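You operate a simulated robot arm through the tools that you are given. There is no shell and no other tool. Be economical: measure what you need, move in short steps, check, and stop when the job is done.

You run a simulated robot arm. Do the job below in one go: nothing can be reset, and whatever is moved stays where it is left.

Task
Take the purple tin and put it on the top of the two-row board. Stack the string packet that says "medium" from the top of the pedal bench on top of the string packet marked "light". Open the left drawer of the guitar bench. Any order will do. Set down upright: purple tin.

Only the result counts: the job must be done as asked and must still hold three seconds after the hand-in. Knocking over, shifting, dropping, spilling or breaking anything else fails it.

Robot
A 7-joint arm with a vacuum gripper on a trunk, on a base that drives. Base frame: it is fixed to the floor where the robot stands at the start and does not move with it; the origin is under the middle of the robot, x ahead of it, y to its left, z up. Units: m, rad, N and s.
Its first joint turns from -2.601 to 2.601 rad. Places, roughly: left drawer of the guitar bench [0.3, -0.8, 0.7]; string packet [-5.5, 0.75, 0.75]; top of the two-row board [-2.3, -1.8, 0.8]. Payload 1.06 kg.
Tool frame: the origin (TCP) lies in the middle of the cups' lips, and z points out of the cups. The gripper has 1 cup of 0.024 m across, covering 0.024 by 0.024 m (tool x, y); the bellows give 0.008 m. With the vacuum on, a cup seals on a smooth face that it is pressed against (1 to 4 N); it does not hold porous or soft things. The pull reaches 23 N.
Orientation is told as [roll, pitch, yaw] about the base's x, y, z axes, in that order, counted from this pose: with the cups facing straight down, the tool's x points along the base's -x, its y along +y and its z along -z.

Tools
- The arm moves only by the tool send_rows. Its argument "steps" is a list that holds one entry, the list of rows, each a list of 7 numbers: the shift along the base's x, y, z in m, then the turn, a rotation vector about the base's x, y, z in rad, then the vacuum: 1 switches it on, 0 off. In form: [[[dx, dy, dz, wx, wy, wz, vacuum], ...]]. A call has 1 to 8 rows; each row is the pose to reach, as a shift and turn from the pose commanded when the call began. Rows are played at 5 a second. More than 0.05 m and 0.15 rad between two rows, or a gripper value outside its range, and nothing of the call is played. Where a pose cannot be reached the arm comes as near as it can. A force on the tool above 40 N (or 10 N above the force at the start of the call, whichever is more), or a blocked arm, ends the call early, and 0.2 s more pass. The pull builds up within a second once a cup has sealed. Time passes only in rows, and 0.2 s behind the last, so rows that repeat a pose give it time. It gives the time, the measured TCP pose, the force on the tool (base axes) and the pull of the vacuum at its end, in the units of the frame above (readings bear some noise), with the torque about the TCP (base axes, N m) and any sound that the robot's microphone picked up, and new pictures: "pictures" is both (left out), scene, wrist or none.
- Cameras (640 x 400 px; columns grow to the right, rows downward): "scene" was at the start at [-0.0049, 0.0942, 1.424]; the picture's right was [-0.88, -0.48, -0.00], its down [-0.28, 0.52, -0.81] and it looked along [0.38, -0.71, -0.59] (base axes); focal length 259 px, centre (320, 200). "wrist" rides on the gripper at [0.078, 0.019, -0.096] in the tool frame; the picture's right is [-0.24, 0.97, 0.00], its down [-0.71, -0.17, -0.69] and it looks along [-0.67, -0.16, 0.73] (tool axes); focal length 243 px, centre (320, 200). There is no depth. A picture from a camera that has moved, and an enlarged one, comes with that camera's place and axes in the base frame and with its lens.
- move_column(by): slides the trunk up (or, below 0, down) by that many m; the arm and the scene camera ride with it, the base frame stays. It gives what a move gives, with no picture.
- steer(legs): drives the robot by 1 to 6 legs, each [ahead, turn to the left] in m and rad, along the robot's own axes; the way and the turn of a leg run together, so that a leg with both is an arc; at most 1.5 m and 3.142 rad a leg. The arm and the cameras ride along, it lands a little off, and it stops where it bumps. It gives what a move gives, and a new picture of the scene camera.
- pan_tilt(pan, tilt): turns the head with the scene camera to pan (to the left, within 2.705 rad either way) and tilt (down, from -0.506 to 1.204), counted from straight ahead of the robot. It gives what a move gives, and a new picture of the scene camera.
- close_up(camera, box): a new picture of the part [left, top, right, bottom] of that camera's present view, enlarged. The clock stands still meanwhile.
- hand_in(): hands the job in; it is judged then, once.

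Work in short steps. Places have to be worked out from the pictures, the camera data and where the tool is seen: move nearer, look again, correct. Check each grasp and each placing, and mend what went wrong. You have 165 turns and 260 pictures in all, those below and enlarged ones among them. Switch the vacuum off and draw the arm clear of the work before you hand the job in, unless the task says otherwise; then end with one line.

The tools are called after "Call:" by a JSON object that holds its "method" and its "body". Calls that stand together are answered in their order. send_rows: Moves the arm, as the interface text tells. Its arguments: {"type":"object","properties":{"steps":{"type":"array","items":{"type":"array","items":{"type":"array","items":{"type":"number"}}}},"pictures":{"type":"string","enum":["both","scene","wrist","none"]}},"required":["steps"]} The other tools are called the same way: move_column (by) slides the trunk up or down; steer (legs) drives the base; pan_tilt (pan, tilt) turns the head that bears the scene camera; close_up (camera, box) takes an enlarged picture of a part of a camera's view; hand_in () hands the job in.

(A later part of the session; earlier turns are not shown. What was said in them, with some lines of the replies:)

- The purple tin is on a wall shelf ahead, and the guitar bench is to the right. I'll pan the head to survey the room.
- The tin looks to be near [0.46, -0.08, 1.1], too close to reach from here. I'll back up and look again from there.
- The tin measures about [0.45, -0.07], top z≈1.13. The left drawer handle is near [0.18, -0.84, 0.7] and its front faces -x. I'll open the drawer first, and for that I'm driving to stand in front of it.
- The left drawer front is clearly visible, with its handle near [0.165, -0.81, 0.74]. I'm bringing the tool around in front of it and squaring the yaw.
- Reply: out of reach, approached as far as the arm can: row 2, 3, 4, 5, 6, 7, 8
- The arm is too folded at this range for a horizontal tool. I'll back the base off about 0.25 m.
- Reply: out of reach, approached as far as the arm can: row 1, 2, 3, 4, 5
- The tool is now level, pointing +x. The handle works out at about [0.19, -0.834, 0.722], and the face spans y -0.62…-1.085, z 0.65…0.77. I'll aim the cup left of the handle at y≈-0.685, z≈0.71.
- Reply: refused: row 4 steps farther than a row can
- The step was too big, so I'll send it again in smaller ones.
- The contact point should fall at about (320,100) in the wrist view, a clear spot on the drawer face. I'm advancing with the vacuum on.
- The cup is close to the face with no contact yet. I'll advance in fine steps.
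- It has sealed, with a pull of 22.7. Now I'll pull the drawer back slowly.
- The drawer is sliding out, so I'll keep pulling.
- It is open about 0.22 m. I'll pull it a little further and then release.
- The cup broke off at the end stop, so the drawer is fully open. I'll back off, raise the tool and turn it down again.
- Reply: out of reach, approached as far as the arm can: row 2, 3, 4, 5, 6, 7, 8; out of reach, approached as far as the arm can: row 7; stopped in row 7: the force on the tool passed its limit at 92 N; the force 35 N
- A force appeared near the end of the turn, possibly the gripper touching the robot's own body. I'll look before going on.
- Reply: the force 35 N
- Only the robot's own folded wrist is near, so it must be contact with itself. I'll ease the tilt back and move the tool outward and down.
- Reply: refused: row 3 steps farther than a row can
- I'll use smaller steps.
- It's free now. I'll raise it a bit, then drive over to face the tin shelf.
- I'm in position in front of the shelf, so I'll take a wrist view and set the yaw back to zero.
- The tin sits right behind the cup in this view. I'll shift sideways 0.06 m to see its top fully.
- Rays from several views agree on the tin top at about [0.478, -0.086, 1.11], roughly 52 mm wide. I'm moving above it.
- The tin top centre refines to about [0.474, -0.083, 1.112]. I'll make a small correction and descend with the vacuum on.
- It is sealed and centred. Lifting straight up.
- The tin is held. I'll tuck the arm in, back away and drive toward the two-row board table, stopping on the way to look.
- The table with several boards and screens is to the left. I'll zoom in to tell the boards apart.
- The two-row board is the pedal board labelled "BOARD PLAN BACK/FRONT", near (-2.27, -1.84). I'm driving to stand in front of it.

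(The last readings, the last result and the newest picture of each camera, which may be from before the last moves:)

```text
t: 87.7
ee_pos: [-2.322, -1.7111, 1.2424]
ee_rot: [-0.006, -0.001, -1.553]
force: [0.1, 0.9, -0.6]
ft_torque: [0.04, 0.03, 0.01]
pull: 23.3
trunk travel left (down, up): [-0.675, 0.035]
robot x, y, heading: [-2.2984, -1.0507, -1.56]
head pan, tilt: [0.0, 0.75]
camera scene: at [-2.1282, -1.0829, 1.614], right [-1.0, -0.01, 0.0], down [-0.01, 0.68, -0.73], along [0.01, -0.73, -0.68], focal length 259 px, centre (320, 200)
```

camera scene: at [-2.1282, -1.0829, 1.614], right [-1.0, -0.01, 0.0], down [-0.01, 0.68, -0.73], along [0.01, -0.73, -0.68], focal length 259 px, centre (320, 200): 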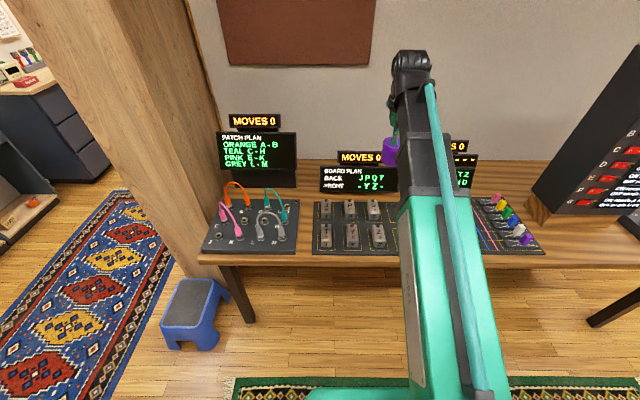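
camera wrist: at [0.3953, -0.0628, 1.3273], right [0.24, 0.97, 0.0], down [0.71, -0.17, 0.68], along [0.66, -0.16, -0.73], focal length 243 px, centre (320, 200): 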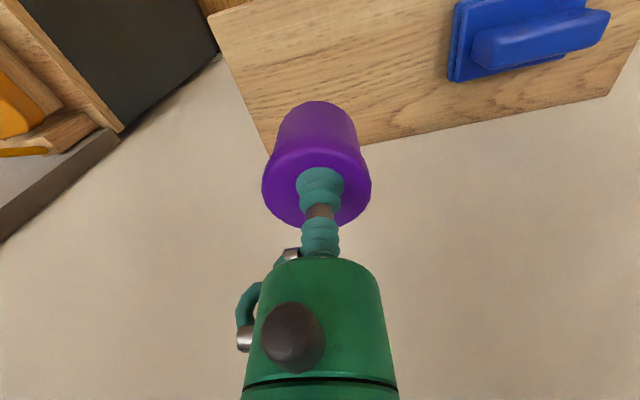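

The arm hides the right part of the board from here, so I'll check with the wrist camera.

Call:
{"method": "close_up", "body": {"camera": "wrist", "box": [0, 0, 640, 400]}}

Call:
{"method": "close_up", "body": {"camera": "scene", "box": [300, 150, 420, 260]}}

```text
1.00 times, centred on (320, 200) of wrist (not enlarged: the box is as wide or as high as the picture)
camera zoom: at [-2.3039, -1.6334, 1.3374], right [0.98, -0.22, 0.0], down [-0.16, -0.71, 0.69], along [-0.15, -0.67, -0.73], focal length 243 px, centre (320, 200)
```

zoom: 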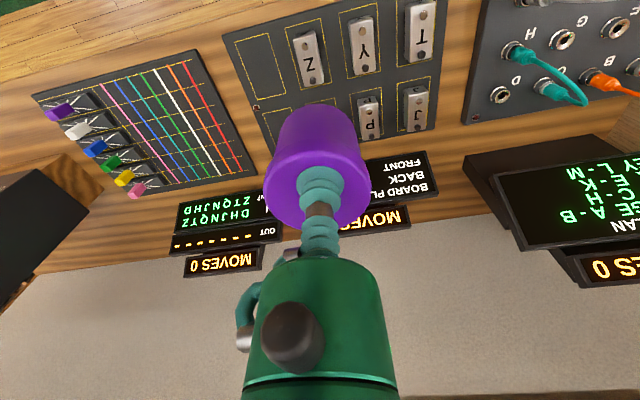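

```text
3.64 times, centred on (360, 205) of scene
camera zoom: at [-2.1282, -1.0829, 1.614], right [-1.0, -0.01, 0.0], down [-0.01, 0.68, -0.73], along [0.01, -0.73, -0.68], focal length 942 px, centre (174, 182)
```

zoom: 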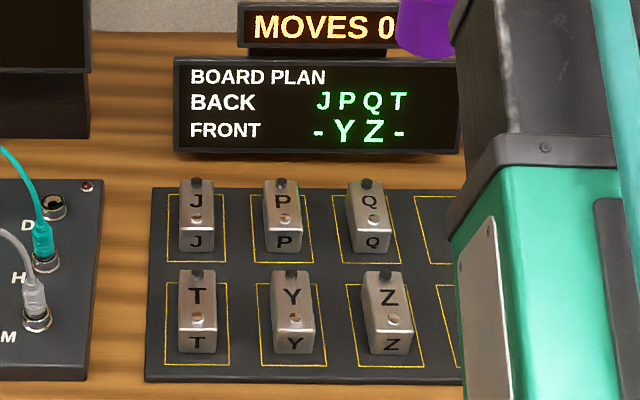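

The rightmost (fourth) slots of both rows are empty. The front-row empty slot is about (-2.46, -1.749), deck z≈0.78. I'll move over it and lower the trunk.

Call:
{"method": "send_rows", "body": {"steps": [[[-0.045, -0.01, 0, 0, 0, 0, 1], [-0.09, -0.02, 0, 0, 0, 0, 1], [-0.139, -0.03, 0, 0, 0, 0, 1], [-0.139, -0.037, 0, 0, 0, 0, 1]]], "pictures": "none"}}

Call:
{"method": "move_column", "body": {"by": -0.25}}

Call:
{"method": "close_up", "body": {"camera": "wrist", "box": [0, 0, 640, 400]}}

```text
t: 88.7
ee_pos: [-2.4612, -1.75, 1.242]
ee_rot: [-0.004, 0.001, -1.553]
force: [0.1, 0.0, -0.3]
ft_torque: [0.01, -0.02, -0.02]
pull: 22.8
trunk travel left (down, up): [-0.675, 0.035]
robot x, y, heading: [-2.2929, -1.049, -1.557]
head pan, tilt: [0.0, 0.75]
```

```text
t: 91.3
ee_pos: [-2.4603, -1.7499, 0.9939]
ee_rot: [-0.006, 0.0, -1.553]
force: [0.8, -0.6, -0.9]
ft_torque: [0.0, 0.02, -0.04]
pull: 22.4
trunk travel left (down, up): [-0.425, 0.285]
robot x, y, heading: [-2.2976, -1.0534, -1.559]
head pan, tilt: [0.0, 0.75]
```

```text
1.00 times, centred on (320, 200) of wrist (not enlarged: the box is as wide or as high as the picture)
camera zoom: at [-2.443, -1.6709, 1.0879], right [0.98, -0.22, 0.0], down [-0.16, -0.71, 0.69], along [-0.15, -0.67, -0.73], focal length 243 px, centre (320, 200)
```

zoom: 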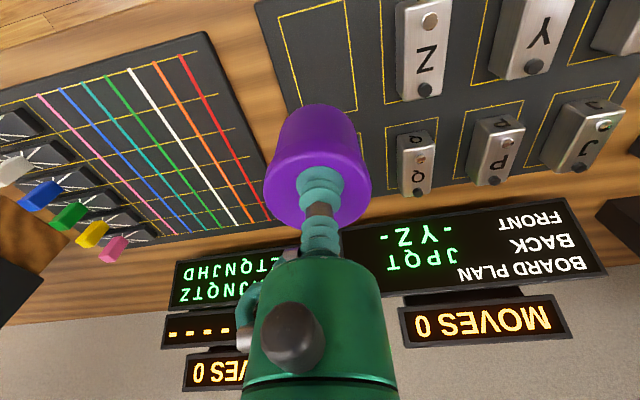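

The slot centre is measured at about (-2.462, -1.739), nearly under the tin. I'm lowering with a slight correction.

Call:
{"method": "send_rows", "body": {"steps": [[[0, 0.008, -0.04, 0, 0, 0, 1], [0, 0.008, -0.08, 0, 0, 0, 1], [0, 0.008, -0.11, 0, 0, 0, 1], [0, 0.008, -0.13, 0, 0, 0, 1]]], "pictures": "both"}}

```text
t: 92.3
ee_pos: [-2.4601, -1.7423, 0.8634]
ee_rot: [-0.006, 0.0, -1.553]
force: [-0.7, -0.5, -1.2]
ft_torque: [0.02, -0.01, 0.01]
pull: 22.7
trunk travel left (down, up): [-0.425, 0.285]
robot x, y, heading: [-2.2951, -1.0481, -1.559]
head pan, tilt: [0.0, 0.75]
camera scene: at [-2.1282, -1.0829, 1.364], right [-1.0, -0.01, 0.0], down [-0.01, 0.68, -0.73], along [0.01, -0.73, -0.68], focal length 259 px, centre (320, 200)
camera wrist: at [-2.443, -1.6637, 0.9575], right [0.98, -0.22, 0.0], down [-0.16, -0.71, 0.69], along [-0.15, -0.67, -0.73], focal length 243 px, centre (320, 200)
```

scene: 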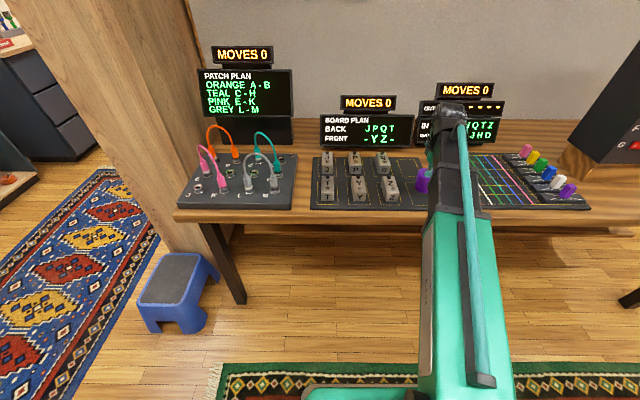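
wrist: 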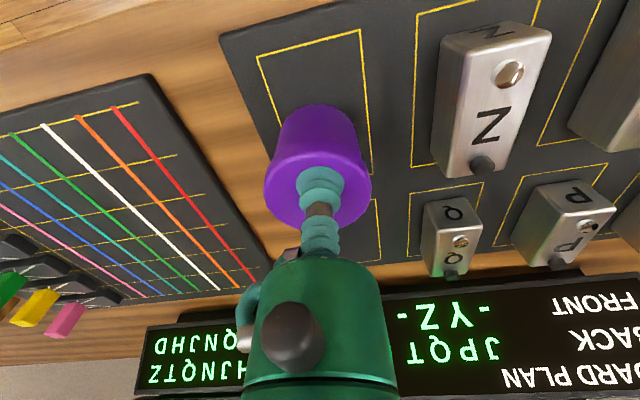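

Clear all around, so I'll keep lowering in fine steps while watching the force.

Call:
{"method": "send_rows", "body": {"steps": [[[0, 0.002, -0.008, 0, 0, 0, 1], [0, 0.002, -0.014, 0, 0, 0, 1], [0, 0.002, -0.019, 0, 0, 0, 1], [0, 0.002, -0.022, 0, 0, 0, 1]]], "pictures": "wrist"}}

```text
t: 93.3
ee_pos: [-2.4612, -1.7404, 0.8402]
ee_rot: [-0.005, 0.0, -1.554]
force: [-0.8, -0.7, -0.9]
ft_torque: [0.01, -0.02, 0.01]
pull: 22.9
trunk travel left (down, up): [-0.425, 0.285]
robot x, y, heading: [-2.2954, -1.0447, -1.555]
head pan, tilt: [0.0, 0.75]
camera wrist: at [-2.4429, -1.6611, 0.9356], right [0.98, -0.22, 0.0], down [-0.16, -0.71, 0.69], along [-0.15, -0.67, -0.73], focal length 243 px, centre (320, 200)
```

wrist: 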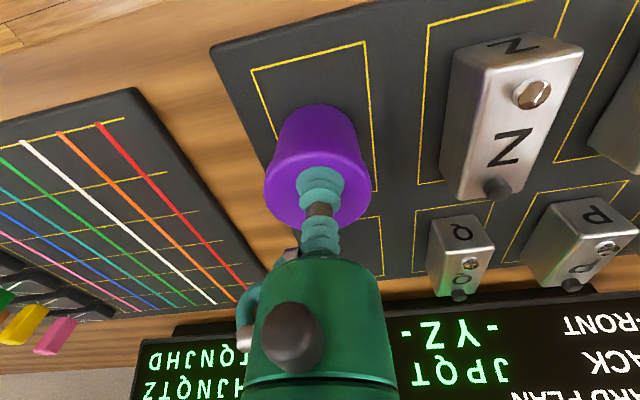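

Call:
{"method": "send_rows", "body": {"steps": [[[0, 0.002, -0.004, 0, 0, 0, 1], [0, 0.002, -0.007, 0, 0, 0, 1], [0, 0.002, -0.01, 0, 0, 0, 1]]], "pictures": "none"}}

```text
t: 94.1
ee_pos: [-2.46, -1.7374, 0.8317]
ee_rot: [-0.006, -0.002, -1.553]
force: [-1.4, -4.2, 18.0]
ft_torque: [0.01, -0.03, 0.0]
pull: 22.8
trunk travel left (down, up): [-0.425, 0.285]
robot x, y, heading: [-2.2938, -1.0497, -1.562]
head pan, tilt: [0.0, 0.75]
```

Contact at z≈0.832. I'll ease off slightly, switch the vacuum off, and rise.

Call:
{"method": "send_rows", "body": {"steps": [[[0, 0, 0.002, 0, 0, 0, 0], [0, 0, 0.002, 0, 0, 0, 0], [0, 0, 0.004, 0, 0, 0, 0], [0, 0, 0.01, 0, 0, 0, 0], [0, 0, 0.03, 0, 0, 0, 0], [0, 0, 0.07, 0, 0, 0, 0], [0, 0, 0.11, 0, 0, 0, 0]]], "pictures": "wrist"}}

```text
t: 95.7
ee_pos: [-2.4604, -1.7377, 0.9403]
ee_rot: [-0.004, 0.003, -1.554]
force: [1.0, 0.9, 0.5]
ft_torque: [-0.02, 0.0, -0.02]
pull: 0.1
trunk travel left (down, up): [-0.425, 0.285]
robot x, y, heading: [-2.3005, -1.0463, -1.558]
head pan, tilt: [0.0, 0.75]
camera wrist: at [-2.4428, -1.6588, 1.0347], right [0.98, -0.22, 0.0], down [-0.16, -0.71, 0.68], along [-0.15, -0.67, -0.73], focal length 243 px, centre (320, 200)
```

wrist: 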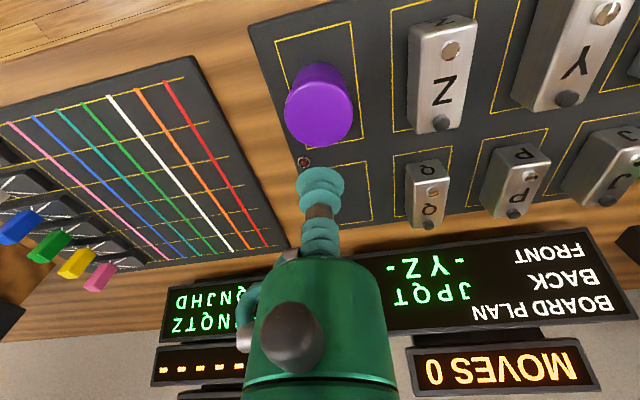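

The tin stands upright in the slot, well clear of its neighbours. I'll raise and tuck the arm, then drive toward the pedal bench.

Call:
{"method": "send_rows", "body": {"steps": [[[0.02, 0.02, 0.04, 0, 0, 0, 0], [0.04, 0.04, 0.08, 0, 0, 0, 0], [0.06, 0.06, 0.12, 0, 0, 0, 0], [0.08, 0.08, 0.16, 0, 0, 0, 0]]], "pictures": "scene"}}

Call:
{"method": "steer", "body": {"legs": [[0, -1.58], [1.4, 0]]}}

```text
t: 96.3
ee_pos: [-2.4266, -1.7042, 1.0121]
ee_rot: [-0.011, -0.015, -1.55]
force: [-1.5, -8.5, -14.4]
ft_torque: [-0.22, 0.26, -0.1]
pull: 0.0
out of reach, approached as far as the arm can: row 3
trunk travel left (down, up): [-0.425, 0.285]
robot x, y, heading: [-2.2964, -1.048, -1.558]
head pan, tilt: [0.0, 0.75]
stopped in row 3: the force on the tool passed its limit at 86 N (the readings are from after the stop); the commanded pose is now the measured one
camera scene: at [-2.1285, -1.0833, 1.364], right [-1.0, -0.01, 0.0], down [-0.01, 0.68, -0.73], along [0.01, -0.73, -0.68], focal length 259 px, centre (320, 200)
```

scene: 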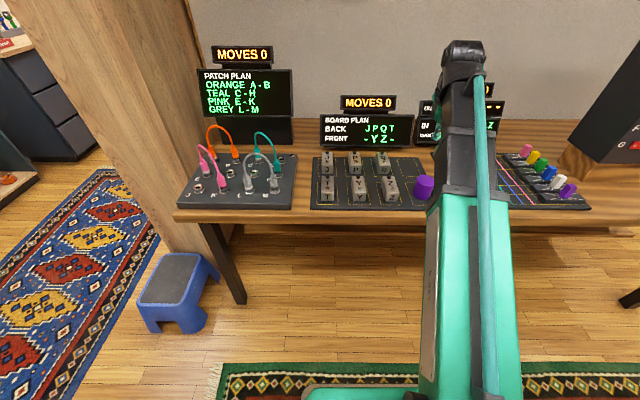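

```text
t: 107.2
ee_pos: [-4.3602, -0.9178, 1.0133]
ee_rot: [-0.01, -0.015, -3.134]
force: [-13.7, 2.9, -30.3]
ft_torque: [0.58, 0.93, -0.16]
pull: 0.2
trunk travel left (down, up): [-0.425, 0.285]
robot x, y, heading: [-3.7099, -1.0534, 3.133]
head pan, tilt: [0.0, 0.75]
camera scene: at [-3.7461, -1.2241, 1.364], right [0.0, 1.0, 0.0], down [0.68, 0.0, -0.73], along [-0.73, 0.0, -0.68], focal length 259 px, centre (320, 200)
```

scene: 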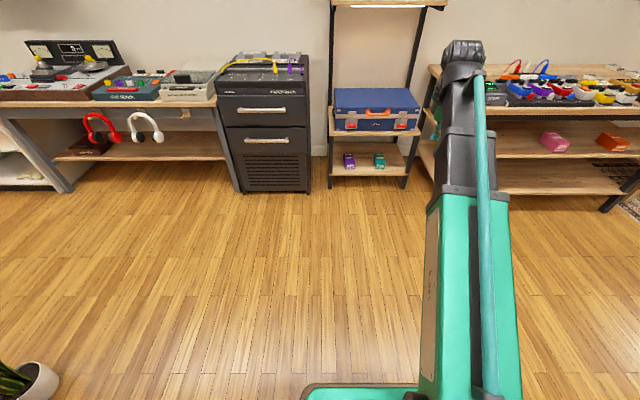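

The wrist touched its own arm again, so I'll move it outward and down to relieve that. Then I'll look to the right at the bench.

Call:
{"method": "send_rows", "body": {"steps": [[[-0.03, 0, -0.02, 0, 0, 0, 0], [-0.06, 0, -0.03, 0, 0, 0, 0]]], "pictures": "none"}}

Call:
{"method": "pan_tilt", "body": {"pan": -0.7, "tilt": 0.4}}

```text
t: 107.8
ee_pos: [-4.4218, -0.9176, 0.9827]
ee_rot: [-0.011, -0.018, -3.135]
force: [0.2, 0.0, 1.7]
ft_torque: [-0.02, 0.02, 0.03]
pull: 0.1
trunk travel left (down, up): [-0.425, 0.285]
robot x, y, heading: [-3.7068, -1.0562, 3.137]
head pan, tilt: [0.0, 0.75]
```

```text
t: 108.8
ee_pos: [-4.4214, -0.9164, 0.9843]
ee_rot: [-0.01, -0.016, -3.134]
force: [0.0, -0.1, 0.1]
ft_torque: [-0.01, 0.0, -0.01]
pull: 0.1
trunk travel left (down, up): [-0.425, 0.285]
robot x, y, heading: [-3.7041, -1.0533, 3.141]
head pan, tilt: [-0.7, 0.4]
camera scene: at [-3.7341, -1.1646, 1.3951], right [0.65, 0.76, 0.0], down [0.3, -0.25, -0.92], along [-0.7, 0.59, -0.39], focal length 259 px, centre (320, 200)
```

scene: 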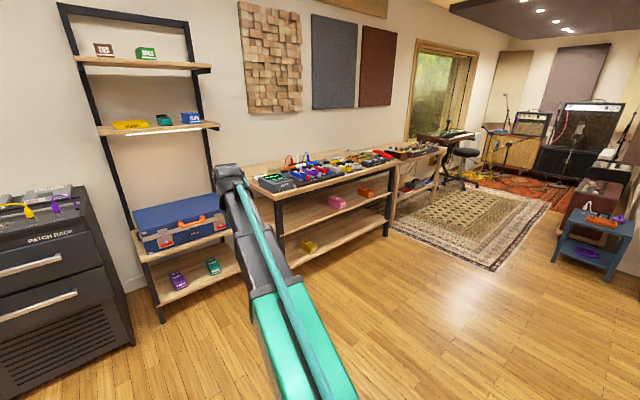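

The pedal bench is visible ahead to the right. I'm driving closer to face it.

Call:
{"method": "steer", "body": {"legs": [[0, -1.0], [1.45, 0], [0, 1.0]]}}

Call:
{"method": "pan_tilt", "body": {"pan": -0.3, "tilt": 0.55}}

```text
t: 121.1
ee_pos: [-5.1978, 0.3053, 0.9828]
ee_rot: [-0.01, -0.014, -3.137]
force: [0.0, -0.2, -0.8]
ft_torque: [0.0, -0.01, -0.01]
pull: 0.0
trunk travel left (down, up): [-0.425, 0.285]
robot x, y, heading: [-4.4806, 0.1641, 3.141]
head pan, tilt: [-0.7, 0.4]
camera scene: at [-4.5108, 0.0555, 1.3951], right [0.65, 0.76, 0.0], down [0.3, -0.25, -0.92], along [-0.7, 0.6, -0.39], focal length 259 px, centre (320, 200)
```

scene: 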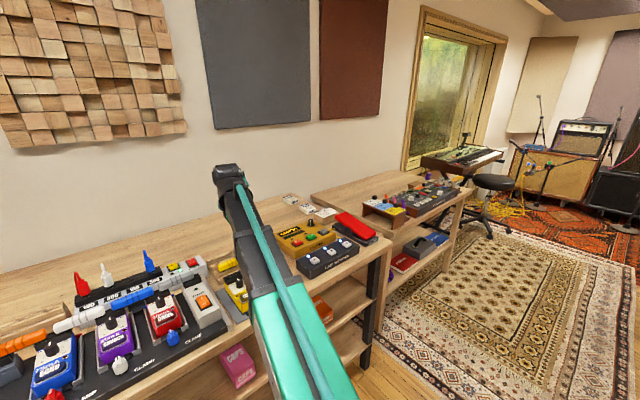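

```text
t: 122.0
ee_pos: [-5.1984, 0.3025, 0.9842]
ee_rot: [-0.01, -0.017, -3.136]
force: [0.8, 0.4, 0.5]
ft_torque: [-0.01, 0.04, -0.02]
pull: 0.1
trunk travel left (down, up): [-0.425, 0.285]
robot x, y, heading: [-4.4844, 0.1645, 3.141]
head pan, tilt: [-0.3, 0.55]
camera scene: at [-4.5259, 0.0225, 1.3814], right [0.3, 0.95, 0.0], down [0.5, -0.16, -0.85], along [-0.81, 0.26, -0.52], focal length 259 px, centre (320, 200)
```

scene: 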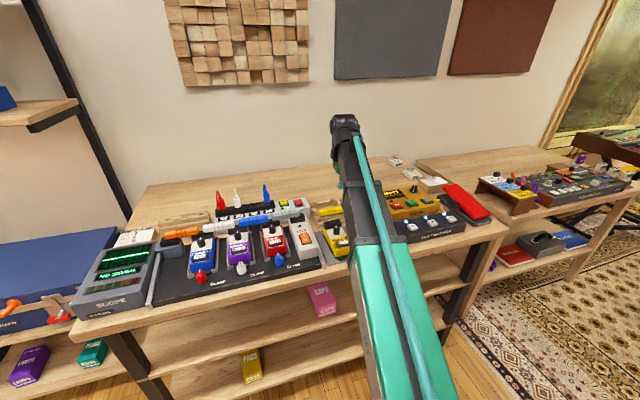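

Small white packets are at the back right of the bench. Zooming in on them.

Call:
{"method": "close_up", "body": {"camera": "scene", "box": [370, 140, 500, 220]}}

Call:
{"method": "close_up", "body": {"camera": "scene", "box": [90, 170, 370, 290]}}

Call:
{"method": "close_up", "body": {"camera": "wrist", "box": [0, 0, 640, 400]}}

```text
4.92 times, centred on (435, 180) of scene
camera zoom: at [-4.5259, 0.0225, 1.3814], right [0.3, 0.95, 0.0], down [0.5, -0.16, -0.85], along [-0.81, 0.26, -0.52], focal length 1276 px, centre (-246, 298)
```

zoom: 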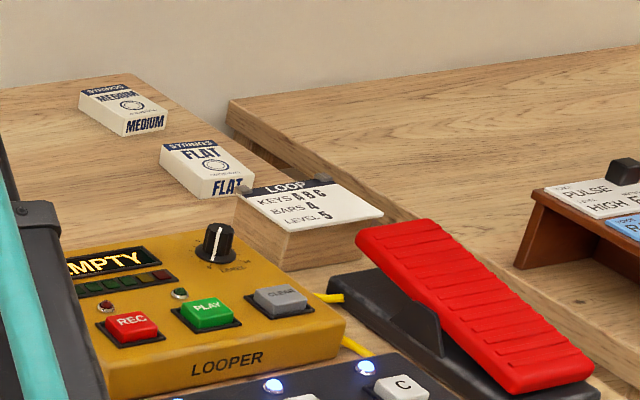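

```text
2.29 times, centred on (230, 230) of scene
camera zoom: at [-4.5259, 0.0225, 1.3814], right [0.3, 0.95, 0.0], down [0.5, -0.16, -0.85], along [-0.81, 0.26, -0.52], focal length 592 px, centre (526, 131)
```

zoom: 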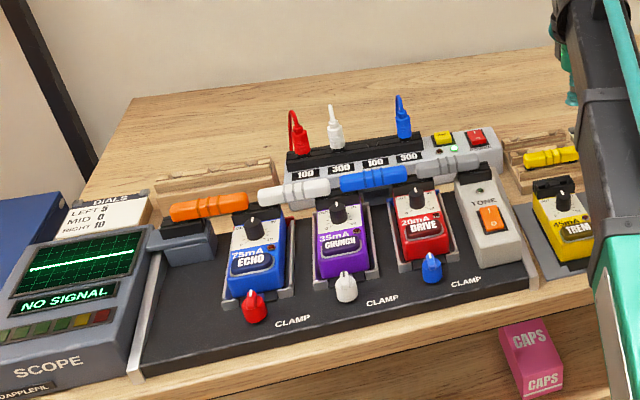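

```text
1.00 times, centred on (320, 200) of wrist (not enlarged: the box is as wide or as high as the picture)
camera zoom: at [-5.118, 0.2841, 1.0773], right [-0.23, -0.97, -0.01], down [-0.7, 0.16, 0.7], along [-0.68, 0.16, -0.72], focal length 243 px, centre (320, 200)
```

zoom: 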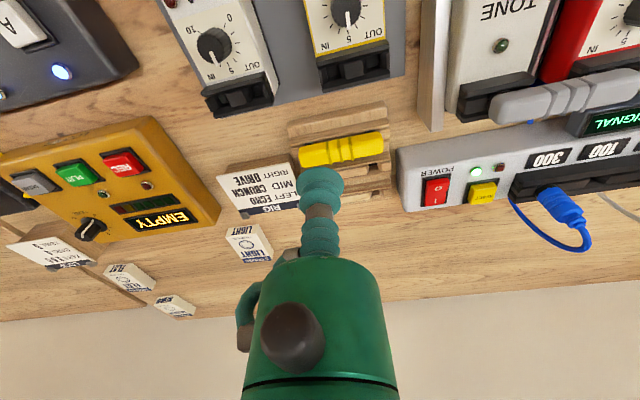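

The packets are: LIGHT near (-5.49, 0.52), MEDIUM near (-5.76, 0.88), FLAT between them. MEDIUM is far back, so I'll check how close the base can get by looking down.

Call:
{"method": "pan_tilt", "body": {"pan": 0.6, "tilt": 1.2}}

Call:
{"method": "pan_tilt", "body": {"pan": -0.5, "tilt": 1.2}}

```text
t: 123.2
ee_pos: [-5.1973, 0.303, 0.9843]
ee_rot: [-0.009, -0.016, -3.137]
force: [-0.4, -0.4, 0.5]
ft_torque: [0.0, 0.01, -0.01]
pull: 0.0
trunk travel left (down, up): [-0.425, 0.285]
robot x, y, heading: [-4.4823, 0.1633, 3.139]
head pan, tilt: [0.6, 1.201]
camera scene: at [-4.4865, -0.0358, 1.3323], right [-0.56, 0.83, 0.0], down [0.77, 0.52, -0.36], along [-0.3, -0.2, -0.93], focal length 259 px, centre (320, 200)
```

scene: 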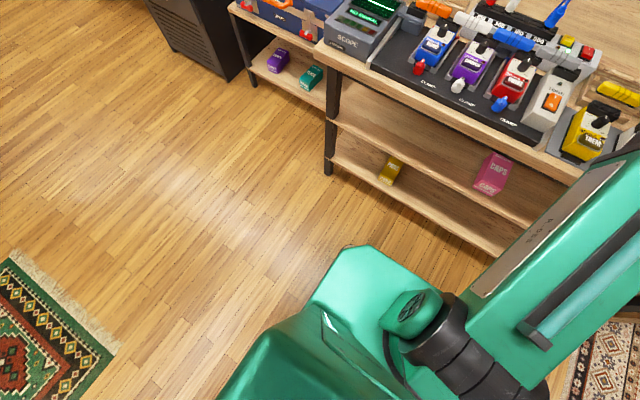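

```text
t: 124.5
ee_pos: [-5.1978, 0.3048, 0.9837]
ee_rot: [-0.012, -0.017, -3.136]
force: [0.6, 0.5, -0.4]
ft_torque: [0.02, 0.0, 0.0]
pull: 0.1
trunk travel left (down, up): [-0.425, 0.285]
robot x, y, heading: [-4.4823, 0.1661, 3.143]
head pan, tilt: [-0.499, 1.201]
camera scene: at [-4.4892, 0.0225, 1.3323], right [0.48, 0.88, 0.0], down [0.82, -0.45, -0.36], along [-0.32, 0.17, -0.93], focal length 259 px, centre (320, 200)
```

scene: 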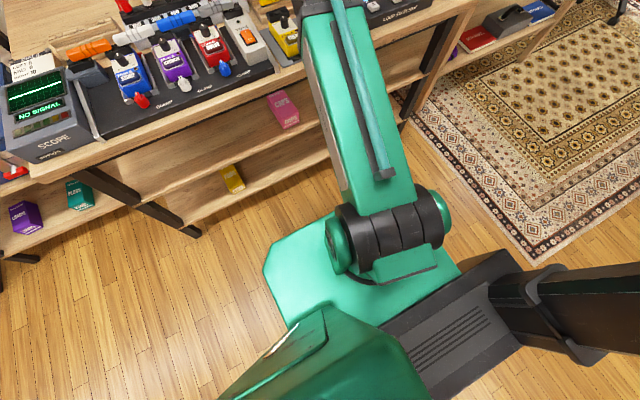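

The base front extends about 0.25 m from its axis and the bench front is at x≈-5.06. I'll shift sideways to y≈0.8 and move in to x≈-4.7, then measure the packets again.

Call:
{"method": "steer", "body": {"legs": [[0, -1.57], [0.62, 0], [0, 1.57], [0.22, 0]]}}

Call:
{"method": "pan_tilt", "body": {"pan": 0.1, "tilt": 0.7}}

Call:
{"method": "close_up", "body": {"camera": "wrist", "box": [0, 0, 640, 400]}}

```text
t: 136.9
ee_pos: [-5.432, 0.9098, 0.9846]
ee_rot: [-0.01, -0.018, -3.125]
force: [0.0, 0.5, 0.0]
ft_torque: [-0.03, -0.01, 0.04]
pull: 0.2
trunk travel left (down, up): [-0.425, 0.285]
robot x, y, heading: [-4.7167, 0.777, -3.132]
head pan, tilt: [-0.499, 1.201]
camera scene: at [-4.7196, 0.6359, 1.3323], right [0.47, 0.88, 0.0], down [0.82, -0.44, -0.36], along [-0.32, 0.17, -0.93], focal length 259 px, centre (320, 200)
```

scene: 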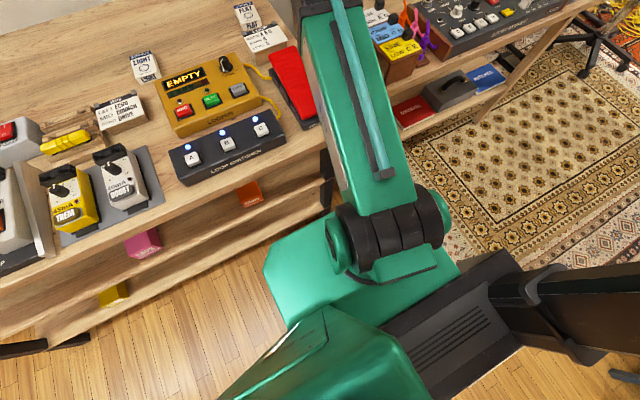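

```text
t: 137.9
ee_pos: [-5.4306, 0.9093, 0.9827]
ee_rot: [-0.01, -0.017, -3.124]
force: [0.6, -0.3, 0.1]
ft_torque: [-0.02, 0.0, -0.01]
pull: 0.1
trunk travel left (down, up): [-0.425, 0.285]
robot x, y, heading: [-4.7109, 0.776, -3.131]
head pan, tilt: [0.099, 0.7]
camera scene: at [-4.7548, 0.6004, 1.3682], right [-0.11, 0.99, 0.0], down [0.64, 0.07, -0.76], along [-0.76, -0.08, -0.64], focal length 259 px, centre (320, 200)
```

scene: 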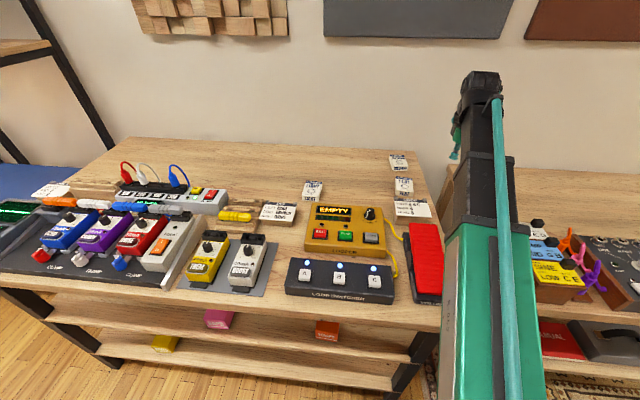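

```text
1.00 times, centred on (320, 200) of wrist (not enlarged: the box is as wide or as high as the picture)
camera zoom: at [-5.3514, 0.8904, 1.0773], right [-0.22, -0.98, -0.01], down [-0.7, 0.15, 0.7], along [-0.68, 0.16, -0.72], focal length 243 px, centre (320, 200)
```

zoom: 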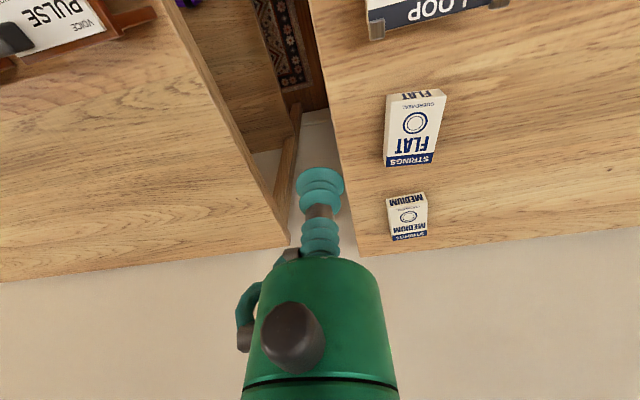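

MEDIUM's top comes out near (-5.68, 0.82, 0.80) and LIGHT's near (-5.475, 0.50, 0.80). I'm moving above MEDIUM to check reach and alignment.

Call:
{"method": "send_rows", "body": {"steps": [[[-0.04, -0.02, -0.01, 0, 0, 0, 0], [-0.08, -0.035, -0.02, 0, 0, 0, 0], [-0.12, -0.05, -0.03, 0, 0, 0, 0], [-0.16, -0.065, -0.04, 0, 0, 0, 0], [-0.2, -0.08, -0.05, 0, 0, 0, 0], [-0.22, -0.09, -0.07, 0, 0, 0, 0]]], "pictures": "both"}}

```text
t: 139.3
ee_pos: [-5.6514, 0.819, 0.913]
ee_rot: [-0.009, -0.015, -3.124]
force: [-0.2, 0.7, -0.2]
ft_torque: [0.01, 0.01, 0.02]
pull: 0.0
trunk travel left (down, up): [-0.425, 0.285]
robot x, y, heading: [-4.714, 0.7778, -3.133]
head pan, tilt: [0.099, 0.7]
camera scene: at [-4.7549, 0.6004, 1.3683], right [-0.11, 0.99, 0.0], down [0.64, 0.07, -0.76], along [-0.76, -0.08, -0.64], focal length 259 px, centre (320, 200)
camera wrist: at [-5.5727, 0.7995, 1.0066], right [-0.22, -0.98, -0.01], down [-0.7, 0.15, 0.7], along [-0.68, 0.16, -0.72], focal length 243 px, centre (320, 200)
```

scene: 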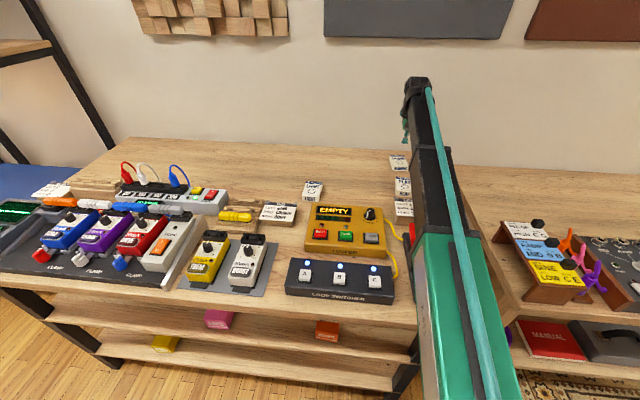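
wrist: 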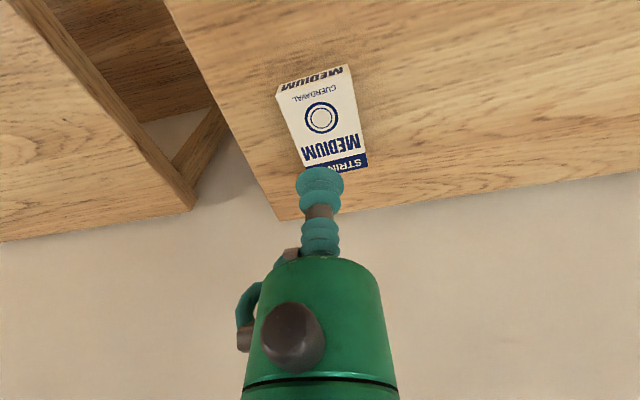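

MEDIUM's top centre refines to (-5.666, 0.82, 0.81). I'm lowering with the vacuum on.

Call:
{"method": "send_rows", "body": {"steps": [[[-0.007, 0.001, -0.03, 0, 0, 0, 1], [-0.014, 0.001, -0.06, 0, 0, 0, 1], [-0.015, 0.001, -0.08, 0, 0, 0, 1]]], "pictures": "none"}}

Call:
{"method": "close_up", "body": {"camera": "wrist", "box": [160, 20, 480, 220]}}

```text
t: 140.1
ee_pos: [-5.6662, 0.8196, 0.8326]
ee_rot: [-0.012, -0.016, -3.125]
force: [-0.3, -0.2, -0.3]
ft_torque: [0.0, 0.01, 0.0]
pull: 0.0
trunk travel left (down, up): [-0.425, 0.285]
robot x, y, heading: [-4.7156, 0.7789, -3.137]
head pan, tilt: [0.099, 0.7]
```

```text
2.00 times, centred on (320, 120) of wrist
camera zoom: at [-5.5866, 0.8008, 0.9265], right [-0.22, -0.98, -0.01], down [-0.7, 0.15, 0.7], along [-0.68, 0.16, -0.72], focal length 485 px, centre (320, 360)
```

zoom: 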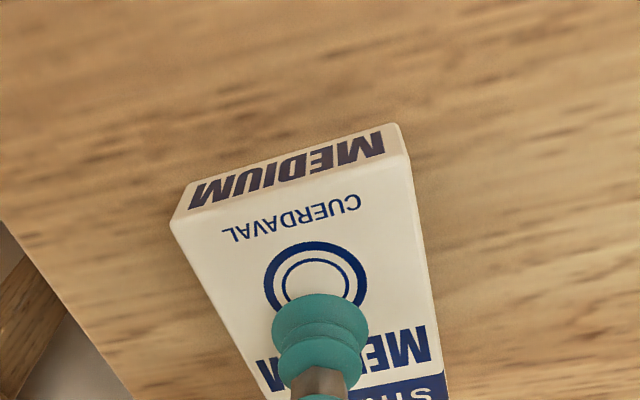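

The packet spans x -5.638…-5.721 and y 0.79…0.854, aligned with the bench. I'll centre by shifting -0.01 in x and press down gently.

Call:
{"method": "send_rows", "body": {"steps": [[[-0.01, 0.001, -0.008, 0, 0, 0, 1], [-0.011, 0.001, -0.014, 0, 0, 0, 1], [-0.011, 0.001, -0.018, 0, 0, 0, 1], [-0.011, 0.001, -0.021, 0, 0, 0, 1]]], "pictures": "none"}}

```text
t: 141.1
ee_pos: [-5.6765, 0.821, 0.815]
ee_rot: [-0.009, -0.02, -3.124]
force: [-9.3, -0.3, 21.3]
ft_torque: [-0.11, -0.19, -0.02]
pull: 22.7
trunk travel left (down, up): [-0.425, 0.285]
robot x, y, heading: [-4.7119, 0.7789, -3.13]
head pan, tilt: [0.099, 0.7]
```

Sealed. Lifting straight up.

Call:
{"method": "send_rows", "body": {"steps": [[[0, 0, 0.01, 0, 0, 0, 1], [0, 0, 0.04, 0, 0, 0, 1], [0, 0, 0.08, 0, 0, 0, 1], [0, 0, 0.12, 0, 0, 0, 1]]], "pictures": "both"}}

```text
t: 142.1
ee_pos: [-5.6783, 0.8201, 0.9334]
ee_rot: [-0.01, -0.017, -3.124]
force: [0.6, 0.3, -1.5]
ft_torque: [-0.03, 0.0, 0.01]
pull: 23.1
trunk travel left (down, up): [-0.425, 0.285]
robot x, y, heading: [-4.7178, 0.778, -3.136]
head pan, tilt: [0.099, 0.7]
camera scene: at [-4.7548, 0.6003, 1.3682], right [-0.11, 0.99, 0.0], down [0.64, 0.07, -0.76], along [-0.76, -0.08, -0.64], focal length 259 px, centre (320, 200)
camera wrist: at [-5.5975, 0.8021, 1.0271], right [-0.22, -0.98, -0.01], down [-0.7, 0.15, 0.7], along [-0.68, 0.16, -0.72], focal length 243 px, centre (320, 200)
```

scene: 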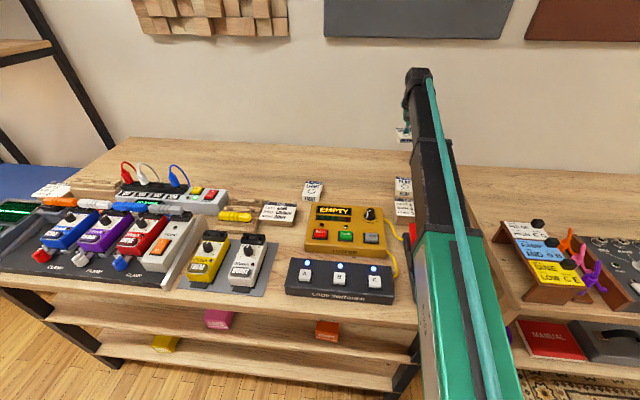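
wrist: 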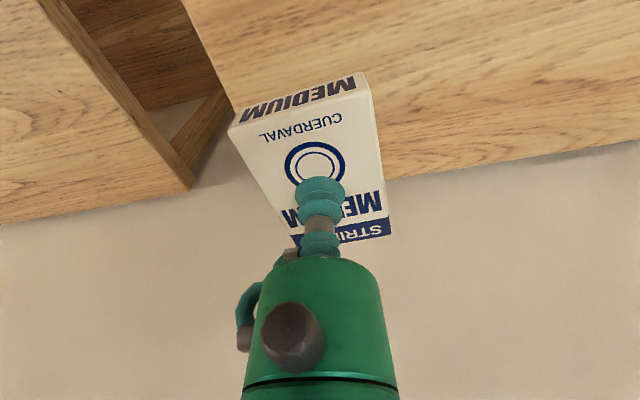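

MEDIUM is held. I'll carry it toward LIGHT, stopping short to one side to measure LIGHT accurately.

Call:
{"method": "send_rows", "body": {"steps": [[[0.04, -0.03, 0.01, 0, 0, 0, 1], [0.08, -0.06, 0.02, 0, 0, 0, 1], [0.12, -0.09, 0.02, 0, 0, 0, 1], [0.16, -0.12, 0.02, 0, 0, 0, 1], [0.19, -0.15, 0.02, 0, 0, 0, 1], [0.2, -0.19, 0.02, 0, 0, 0, 1]]], "pictures": "both"}}

```text
refused: row 1 steps farther than a row can; nothing moved
```

Resending with smaller steps.

Call:
{"method": "send_rows", "body": {"steps": [[[0.035, -0.03, 0.005, 0, 0, 0, 1], [0.07, -0.06, 0.01, 0, 0, 0, 1], [0.105, -0.09, 0.015, 0, 0, 0, 1], [0.14, -0.12, 0.02, 0, 0, 0, 1], [0.17, -0.155, 0.02, 0, 0, 0, 1], [0.2, -0.19, 0.02, 0, 0, 0, 1]]], "pictures": "none"}}

Call:
{"method": "close_up", "body": {"camera": "wrist", "box": [200, 40, 520, 240]}}

Call:
{"method": "close_up", "body": {"camera": "scene", "box": [240, 130, 400, 230]}}

```text
t: 143.5
ee_pos: [-5.4756, 0.6321, 0.9532]
ee_rot: [-0.011, -0.017, -3.124]
force: [0.2, -0.1, -1.4]
ft_torque: [-0.04, 0.0, 0.01]
pull: 23.1
trunk travel left (down, up): [-0.425, 0.285]
robot x, y, heading: [-4.7137, 0.7747, -3.136]
head pan, tilt: [0.099, 0.7]
```

```text
2.00 times, centred on (360, 140) of wrist
camera zoom: at [-5.3957, 0.6126, 1.0463], right [-0.22, -0.98, -0.01], down [-0.7, 0.15, 0.7], along [-0.68, 0.16, -0.72], focal length 485 px, centre (240, 320)
```

zoom: 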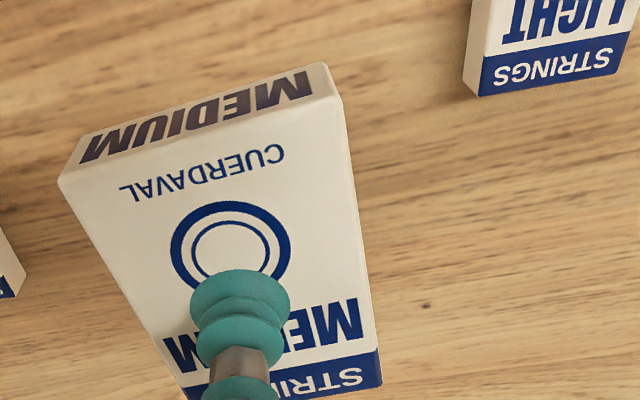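

```text
4.00 times, centred on (320, 180) of scene
camera zoom: at [-4.7548, 0.6003, 1.3682], right [-0.11, 0.99, 0.0], down [0.64, 0.07, -0.76], along [-0.76, -0.08, -0.64], focal length 1036 px, centre (320, 280)
```

zoom: 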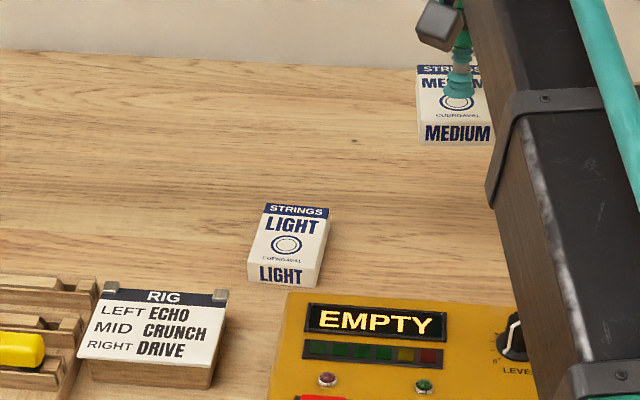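

LIGHT's top is centred at about (-5.462, 0.4995), z≈0.82, about 82×58 mm and squared with the bench. MEDIUM is centred under the cup with the same yaw. I'll move over LIGHT and lower to 3 cm above it.

Call:
{"method": "send_rows", "body": {"steps": [[[0.005, -0.045, 0, 0, 0, 0, 1], [0.01, -0.09, 0, 0, 0, 0, 1], [0.0146, -0.1325, 0, 0, 0, 0, 1], [0.0146, -0.1325, -0.04, 0, 0, 0, 1], [0.0146, -0.1325, -0.07, 0, 0, 0, 1]]], "pictures": "none"}}

Call:
{"method": "close_up", "body": {"camera": "wrist", "box": [160, 20, 480, 220]}}

Call:
{"method": "close_up", "body": {"camera": "scene", "box": [240, 130, 400, 230]}}

```text
t: 144.7
ee_pos: [-5.4628, 0.4992, 0.8827]
ee_rot: [-0.012, -0.018, -3.124]
force: [0.1, -0.1, -0.9]
ft_torque: [-0.01, 0.0, 0.01]
pull: 23.3
trunk travel left (down, up): [-0.425, 0.285]
robot x, y, heading: [-4.7177, 0.7764, -3.129]
head pan, tilt: [0.099, 0.7]
```

```text
2.00 times, centred on (320, 120) of wrist
camera zoom: at [-5.3821, 0.4805, 0.9767], right [-0.22, -0.98, -0.01], down [-0.7, 0.15, 0.7], along [-0.68, 0.16, -0.72], focal length 485 px, centre (320, 360)
```

zoom: 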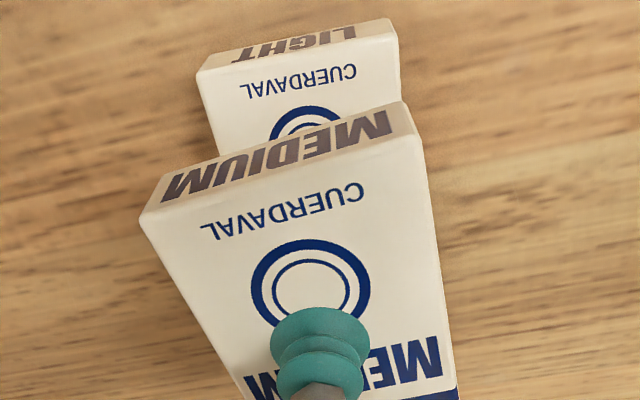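

```text
4.00 times, centred on (320, 180) of scene
camera zoom: at [-4.7549, 0.6003, 1.3683], right [-0.11, 0.99, 0.0], down [0.64, 0.07, -0.76], along [-0.76, -0.08, -0.64], focal length 1036 px, centre (320, 280)
```

zoom: 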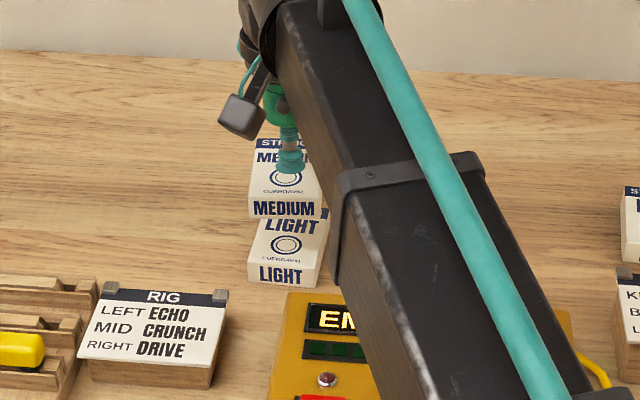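

MEDIUM hangs squarely over LIGHT, and the two views put the offset within about a centimetre either way, averaging near zero. I'm lowering with a tiny correction.

Call:
{"method": "send_rows", "body": {"steps": [[[-0.002, -0.003, -0.012, 0, 0, 0, 1], [-0.002, -0.003, -0.022, 0, 0, 0, 1], [-0.002, -0.003, -0.03, 0, 0, 0, 1]]], "pictures": "none"}}

Call:
{"method": "close_up", "body": {"camera": "scene", "box": [240, 130, 400, 230]}}

Call:
{"method": "close_up", "body": {"camera": "wrist", "box": [160, 20, 480, 220]}}

```text
t: 145.5
ee_pos: [-5.4642, 0.495, 0.853]
ee_rot: [-0.009, -0.017, -3.125]
force: [-0.7, 0.0, 0.3]
ft_torque: [0.02, 0.0, 0.02]
pull: 23.2
trunk travel left (down, up): [-0.425, 0.285]
robot x, y, heading: [-4.7127, 0.7767, -3.131]
head pan, tilt: [0.099, 0.7]
```

```text
4.00 times, centred on (320, 180) of scene
camera zoom: at [-4.7548, 0.6003, 1.3682], right [-0.11, 0.99, 0.0], down [0.64, 0.07, -0.76], along [-0.76, -0.08, -0.64], focal length 1036 px, centre (320, 280)
```

zoom: 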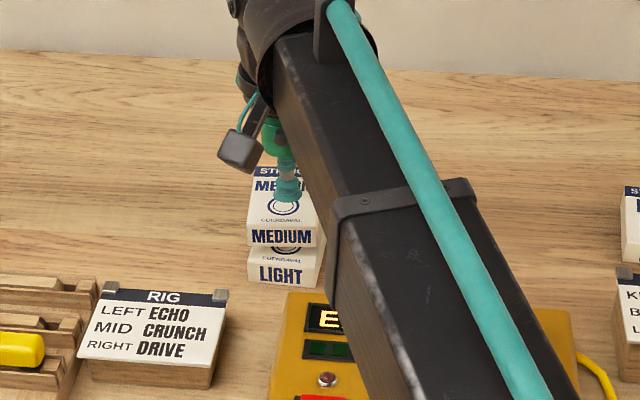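

```text
2.00 times, centred on (320, 120) of wrist
camera zoom: at [-5.3847, 0.4772, 0.9465], right [-0.22, -0.98, -0.01], down [-0.7, 0.15, 0.7], along [-0.68, 0.16, -0.72], focal length 485 px, centre (320, 360)
```

zoom: 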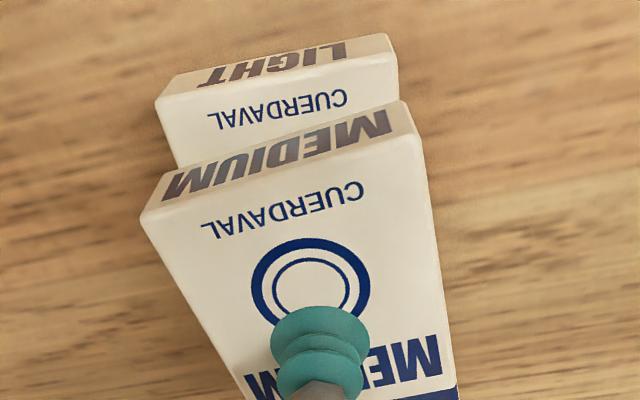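

The gap is about 1 cm, so I'll lower to contact.

Call:
{"method": "send_rows", "body": {"steps": [[[0.002, -0.001, -0.005, 0, 0, 0, 1], [0.002, -0.001, -0.009, 0, 0, 0, 1], [0.002, -0.001, -0.012, 0, 0, 0, 1]]], "pictures": "none"}}

Call:
{"method": "close_up", "body": {"camera": "scene", "box": [280, 160, 360, 210]}}

Call:
{"method": "close_up", "body": {"camera": "wrist", "box": [160, 20, 480, 220]}}

```text
t: 146.3
ee_pos: [-5.4624, 0.4946, 0.841]
ee_rot: [-0.008, -0.016, -3.123]
force: [-0.5, -0.1, 4.9]
ft_torque: [-0.06, -0.08, -0.02]
pull: 22.8
trunk travel left (down, up): [-0.425, 0.285]
robot x, y, heading: [-4.7178, 0.7779, -3.132]
head pan, tilt: [0.099, 0.7]
```

```text
8.00 times, centred on (320, 185) of scene
camera zoom: at [-4.7545, 0.6005, 1.3684], right [-0.11, 0.99, 0.0], down [0.64, 0.07, -0.77], along [-0.76, -0.08, -0.64], focal length 2073 px, centre (320, 320)
```

zoom: 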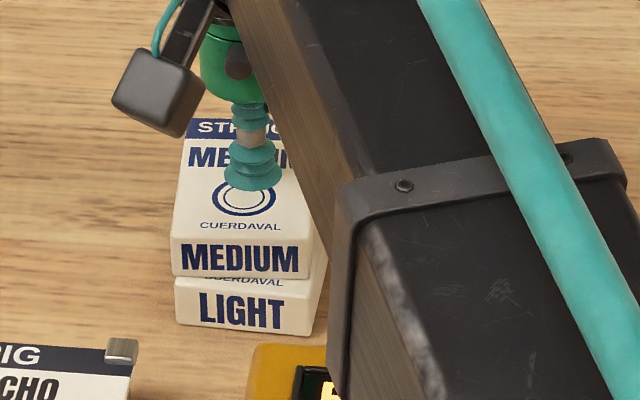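

```text
2.00 times, centred on (320, 120) of wrist
camera zoom: at [-5.3826, 0.4762, 0.935], right [-0.22, -0.98, -0.01], down [-0.7, 0.15, 0.7], along [-0.68, 0.16, -0.72], focal length 485 px, centre (320, 360)
```

zoom: 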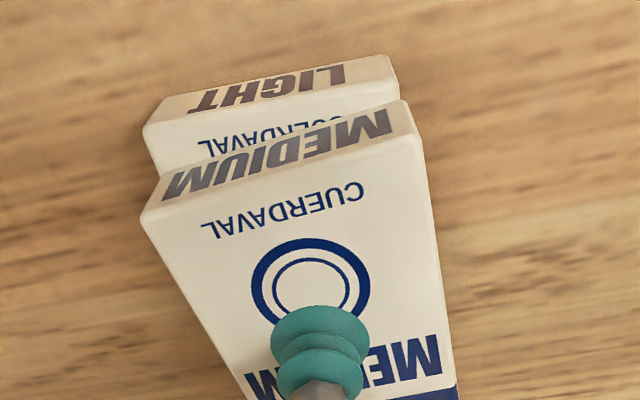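

The contact is good but MEDIUM sits about 9 mm too far back. I'll lift a touch, shift forward and set it down again.

Call:
{"method": "send_rows", "body": {"steps": [[[0, 0, 0.008, 0, 0, 0, 1], [0.005, 0, 0.008, 0, 0, 0, 1], [0.009, 0, 0.008, 0, 0, 0, 1], [0.009, 0, 0.003, 0, 0, 0, 1], [0.009, 0, 0.0, 0, 0, 0, 1]]], "pictures": "none"}}

Call:
{"method": "close_up", "body": {"camera": "wrist", "box": [160, 20, 480, 220]}}

```text
t: 147.5
ee_pos: [-5.4533, 0.4952, 0.8419]
ee_rot: [-0.01, -0.018, -3.123]
force: [-2.1, -0.5, 6.3]
ft_torque: [-0.04, -0.1, 0.0]
pull: 22.9
trunk travel left (down, up): [-0.425, 0.285]
robot x, y, heading: [-4.7195, 0.782, -3.138]
head pan, tilt: [0.099, 0.7]
```

```text
2.00 times, centred on (320, 120) of wrist
camera zoom: at [-5.3737, 0.4763, 0.9353], right [-0.22, -0.98, -0.01], down [-0.7, 0.15, 0.7], along [-0.68, 0.16, -0.72], focal length 485 px, centre (320, 360)
```

zoom: 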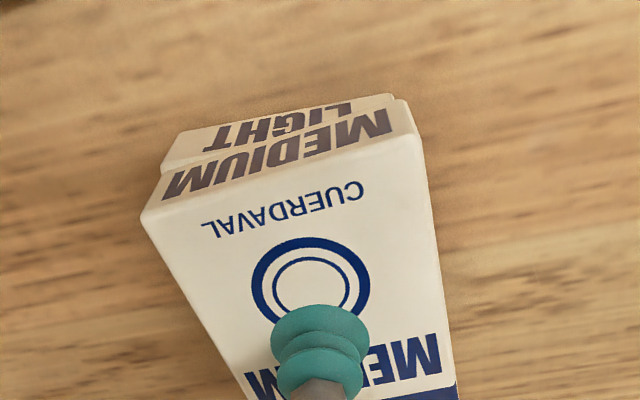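

The packets are well aligned now. I'll switch the vacuum off and rise.

Call:
{"method": "send_rows", "body": {"steps": [[[0, 0, 0.001, 0, 0, 0, 0], [0, 0, 0.001, 0, 0, 0, 0], [0, 0, 0.003, 0, 0, 0, 0], [0, 0, 0.008, 0, 0, 0, 0], [0, 0, 0.03, 0, 0, 0, 0], [0, 0, 0.07, 0, 0, 0, 0], [0, 0, 0.11, 0, 0, 0, 0]]], "pictures": "wrist"}}

Call:
{"method": "close_up", "body": {"camera": "scene", "box": [240, 130, 400, 230]}}

```text
t: 149.1
ee_pos: [-5.4525, 0.4948, 0.9516]
ee_rot: [-0.01, -0.015, -3.124]
force: [0.1, 0.1, 0.4]
ft_torque: [0.0, 0.0, -0.01]
pull: 0.0
trunk travel left (down, up): [-0.425, 0.285]
robot x, y, heading: [-4.7133, 0.7805, -3.13]
head pan, tilt: [0.099, 0.7]
camera wrist: at [-5.3731, 0.4759, 1.0445], right [-0.22, -0.98, -0.01], down [-0.7, 0.15, 0.7], along [-0.68, 0.16, -0.72], focal length 243 px, centre (320, 200)
```

wrist: 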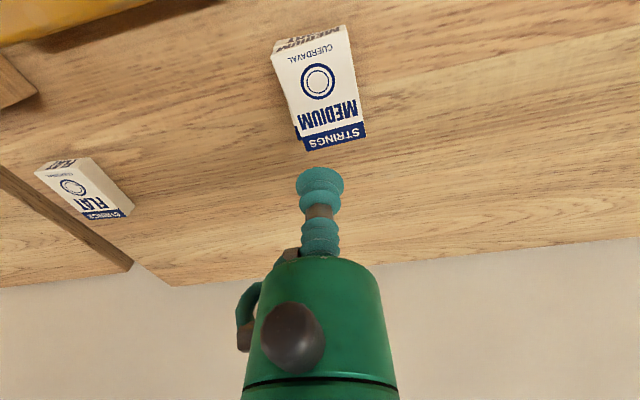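

```text
4.00 times, centred on (320, 180) of scene
camera zoom: at [-4.7548, 0.6003, 1.3682], right [-0.11, 0.99, 0.0], down [0.64, 0.07, -0.76], along [-0.76, -0.08, -0.64], focal length 1036 px, centre (320, 280)
```

zoom: 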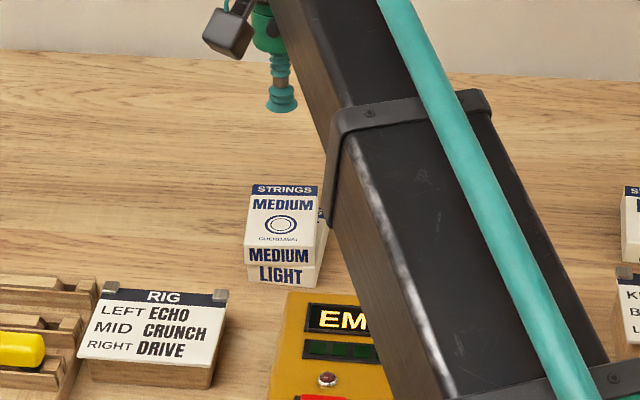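

MEDIUM sits squarely on LIGHT. The drawer was still open in the later view, and the tin stood upright. I'll back away from the bench to draw the arm clear.

Call:
{"method": "steer", "body": {"legs": [[-0.5, 0]]}}

```text
t: 152.0
ee_pos: [-4.9506, 0.4998, 0.9511]
ee_rot: [-0.009, -0.014, -3.126]
force: [-0.1, -0.3, -0.4]
ft_torque: [-0.01, -0.02, -0.02]
pull: 0.1
trunk travel left (down, up): [-0.425, 0.285]
robot x, y, heading: [-4.214, 0.7813, -3.14]
head pan, tilt: [0.099, 0.7]
camera scene: at [-4.2533, 0.6037, 1.3682], right [-0.11, 0.99, 0.0], down [0.64, 0.07, -0.76], along [-0.76, -0.08, -0.64], focal length 259 px, centre (320, 200)
```

scene: 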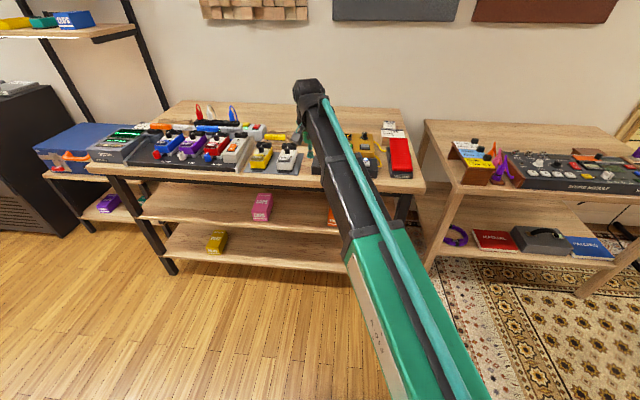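

All three parts are done, the vacuum is off and the arm is clear, so I'm handing in.

Call:
{"method": "hand_in", "body": {}}

```text
The job is handed in.
```

The job is handed in: the left drawer of the guitar bench is fully open, the purple tin stands upright on the two-row board, and the "medium" packet is stacked on "light".
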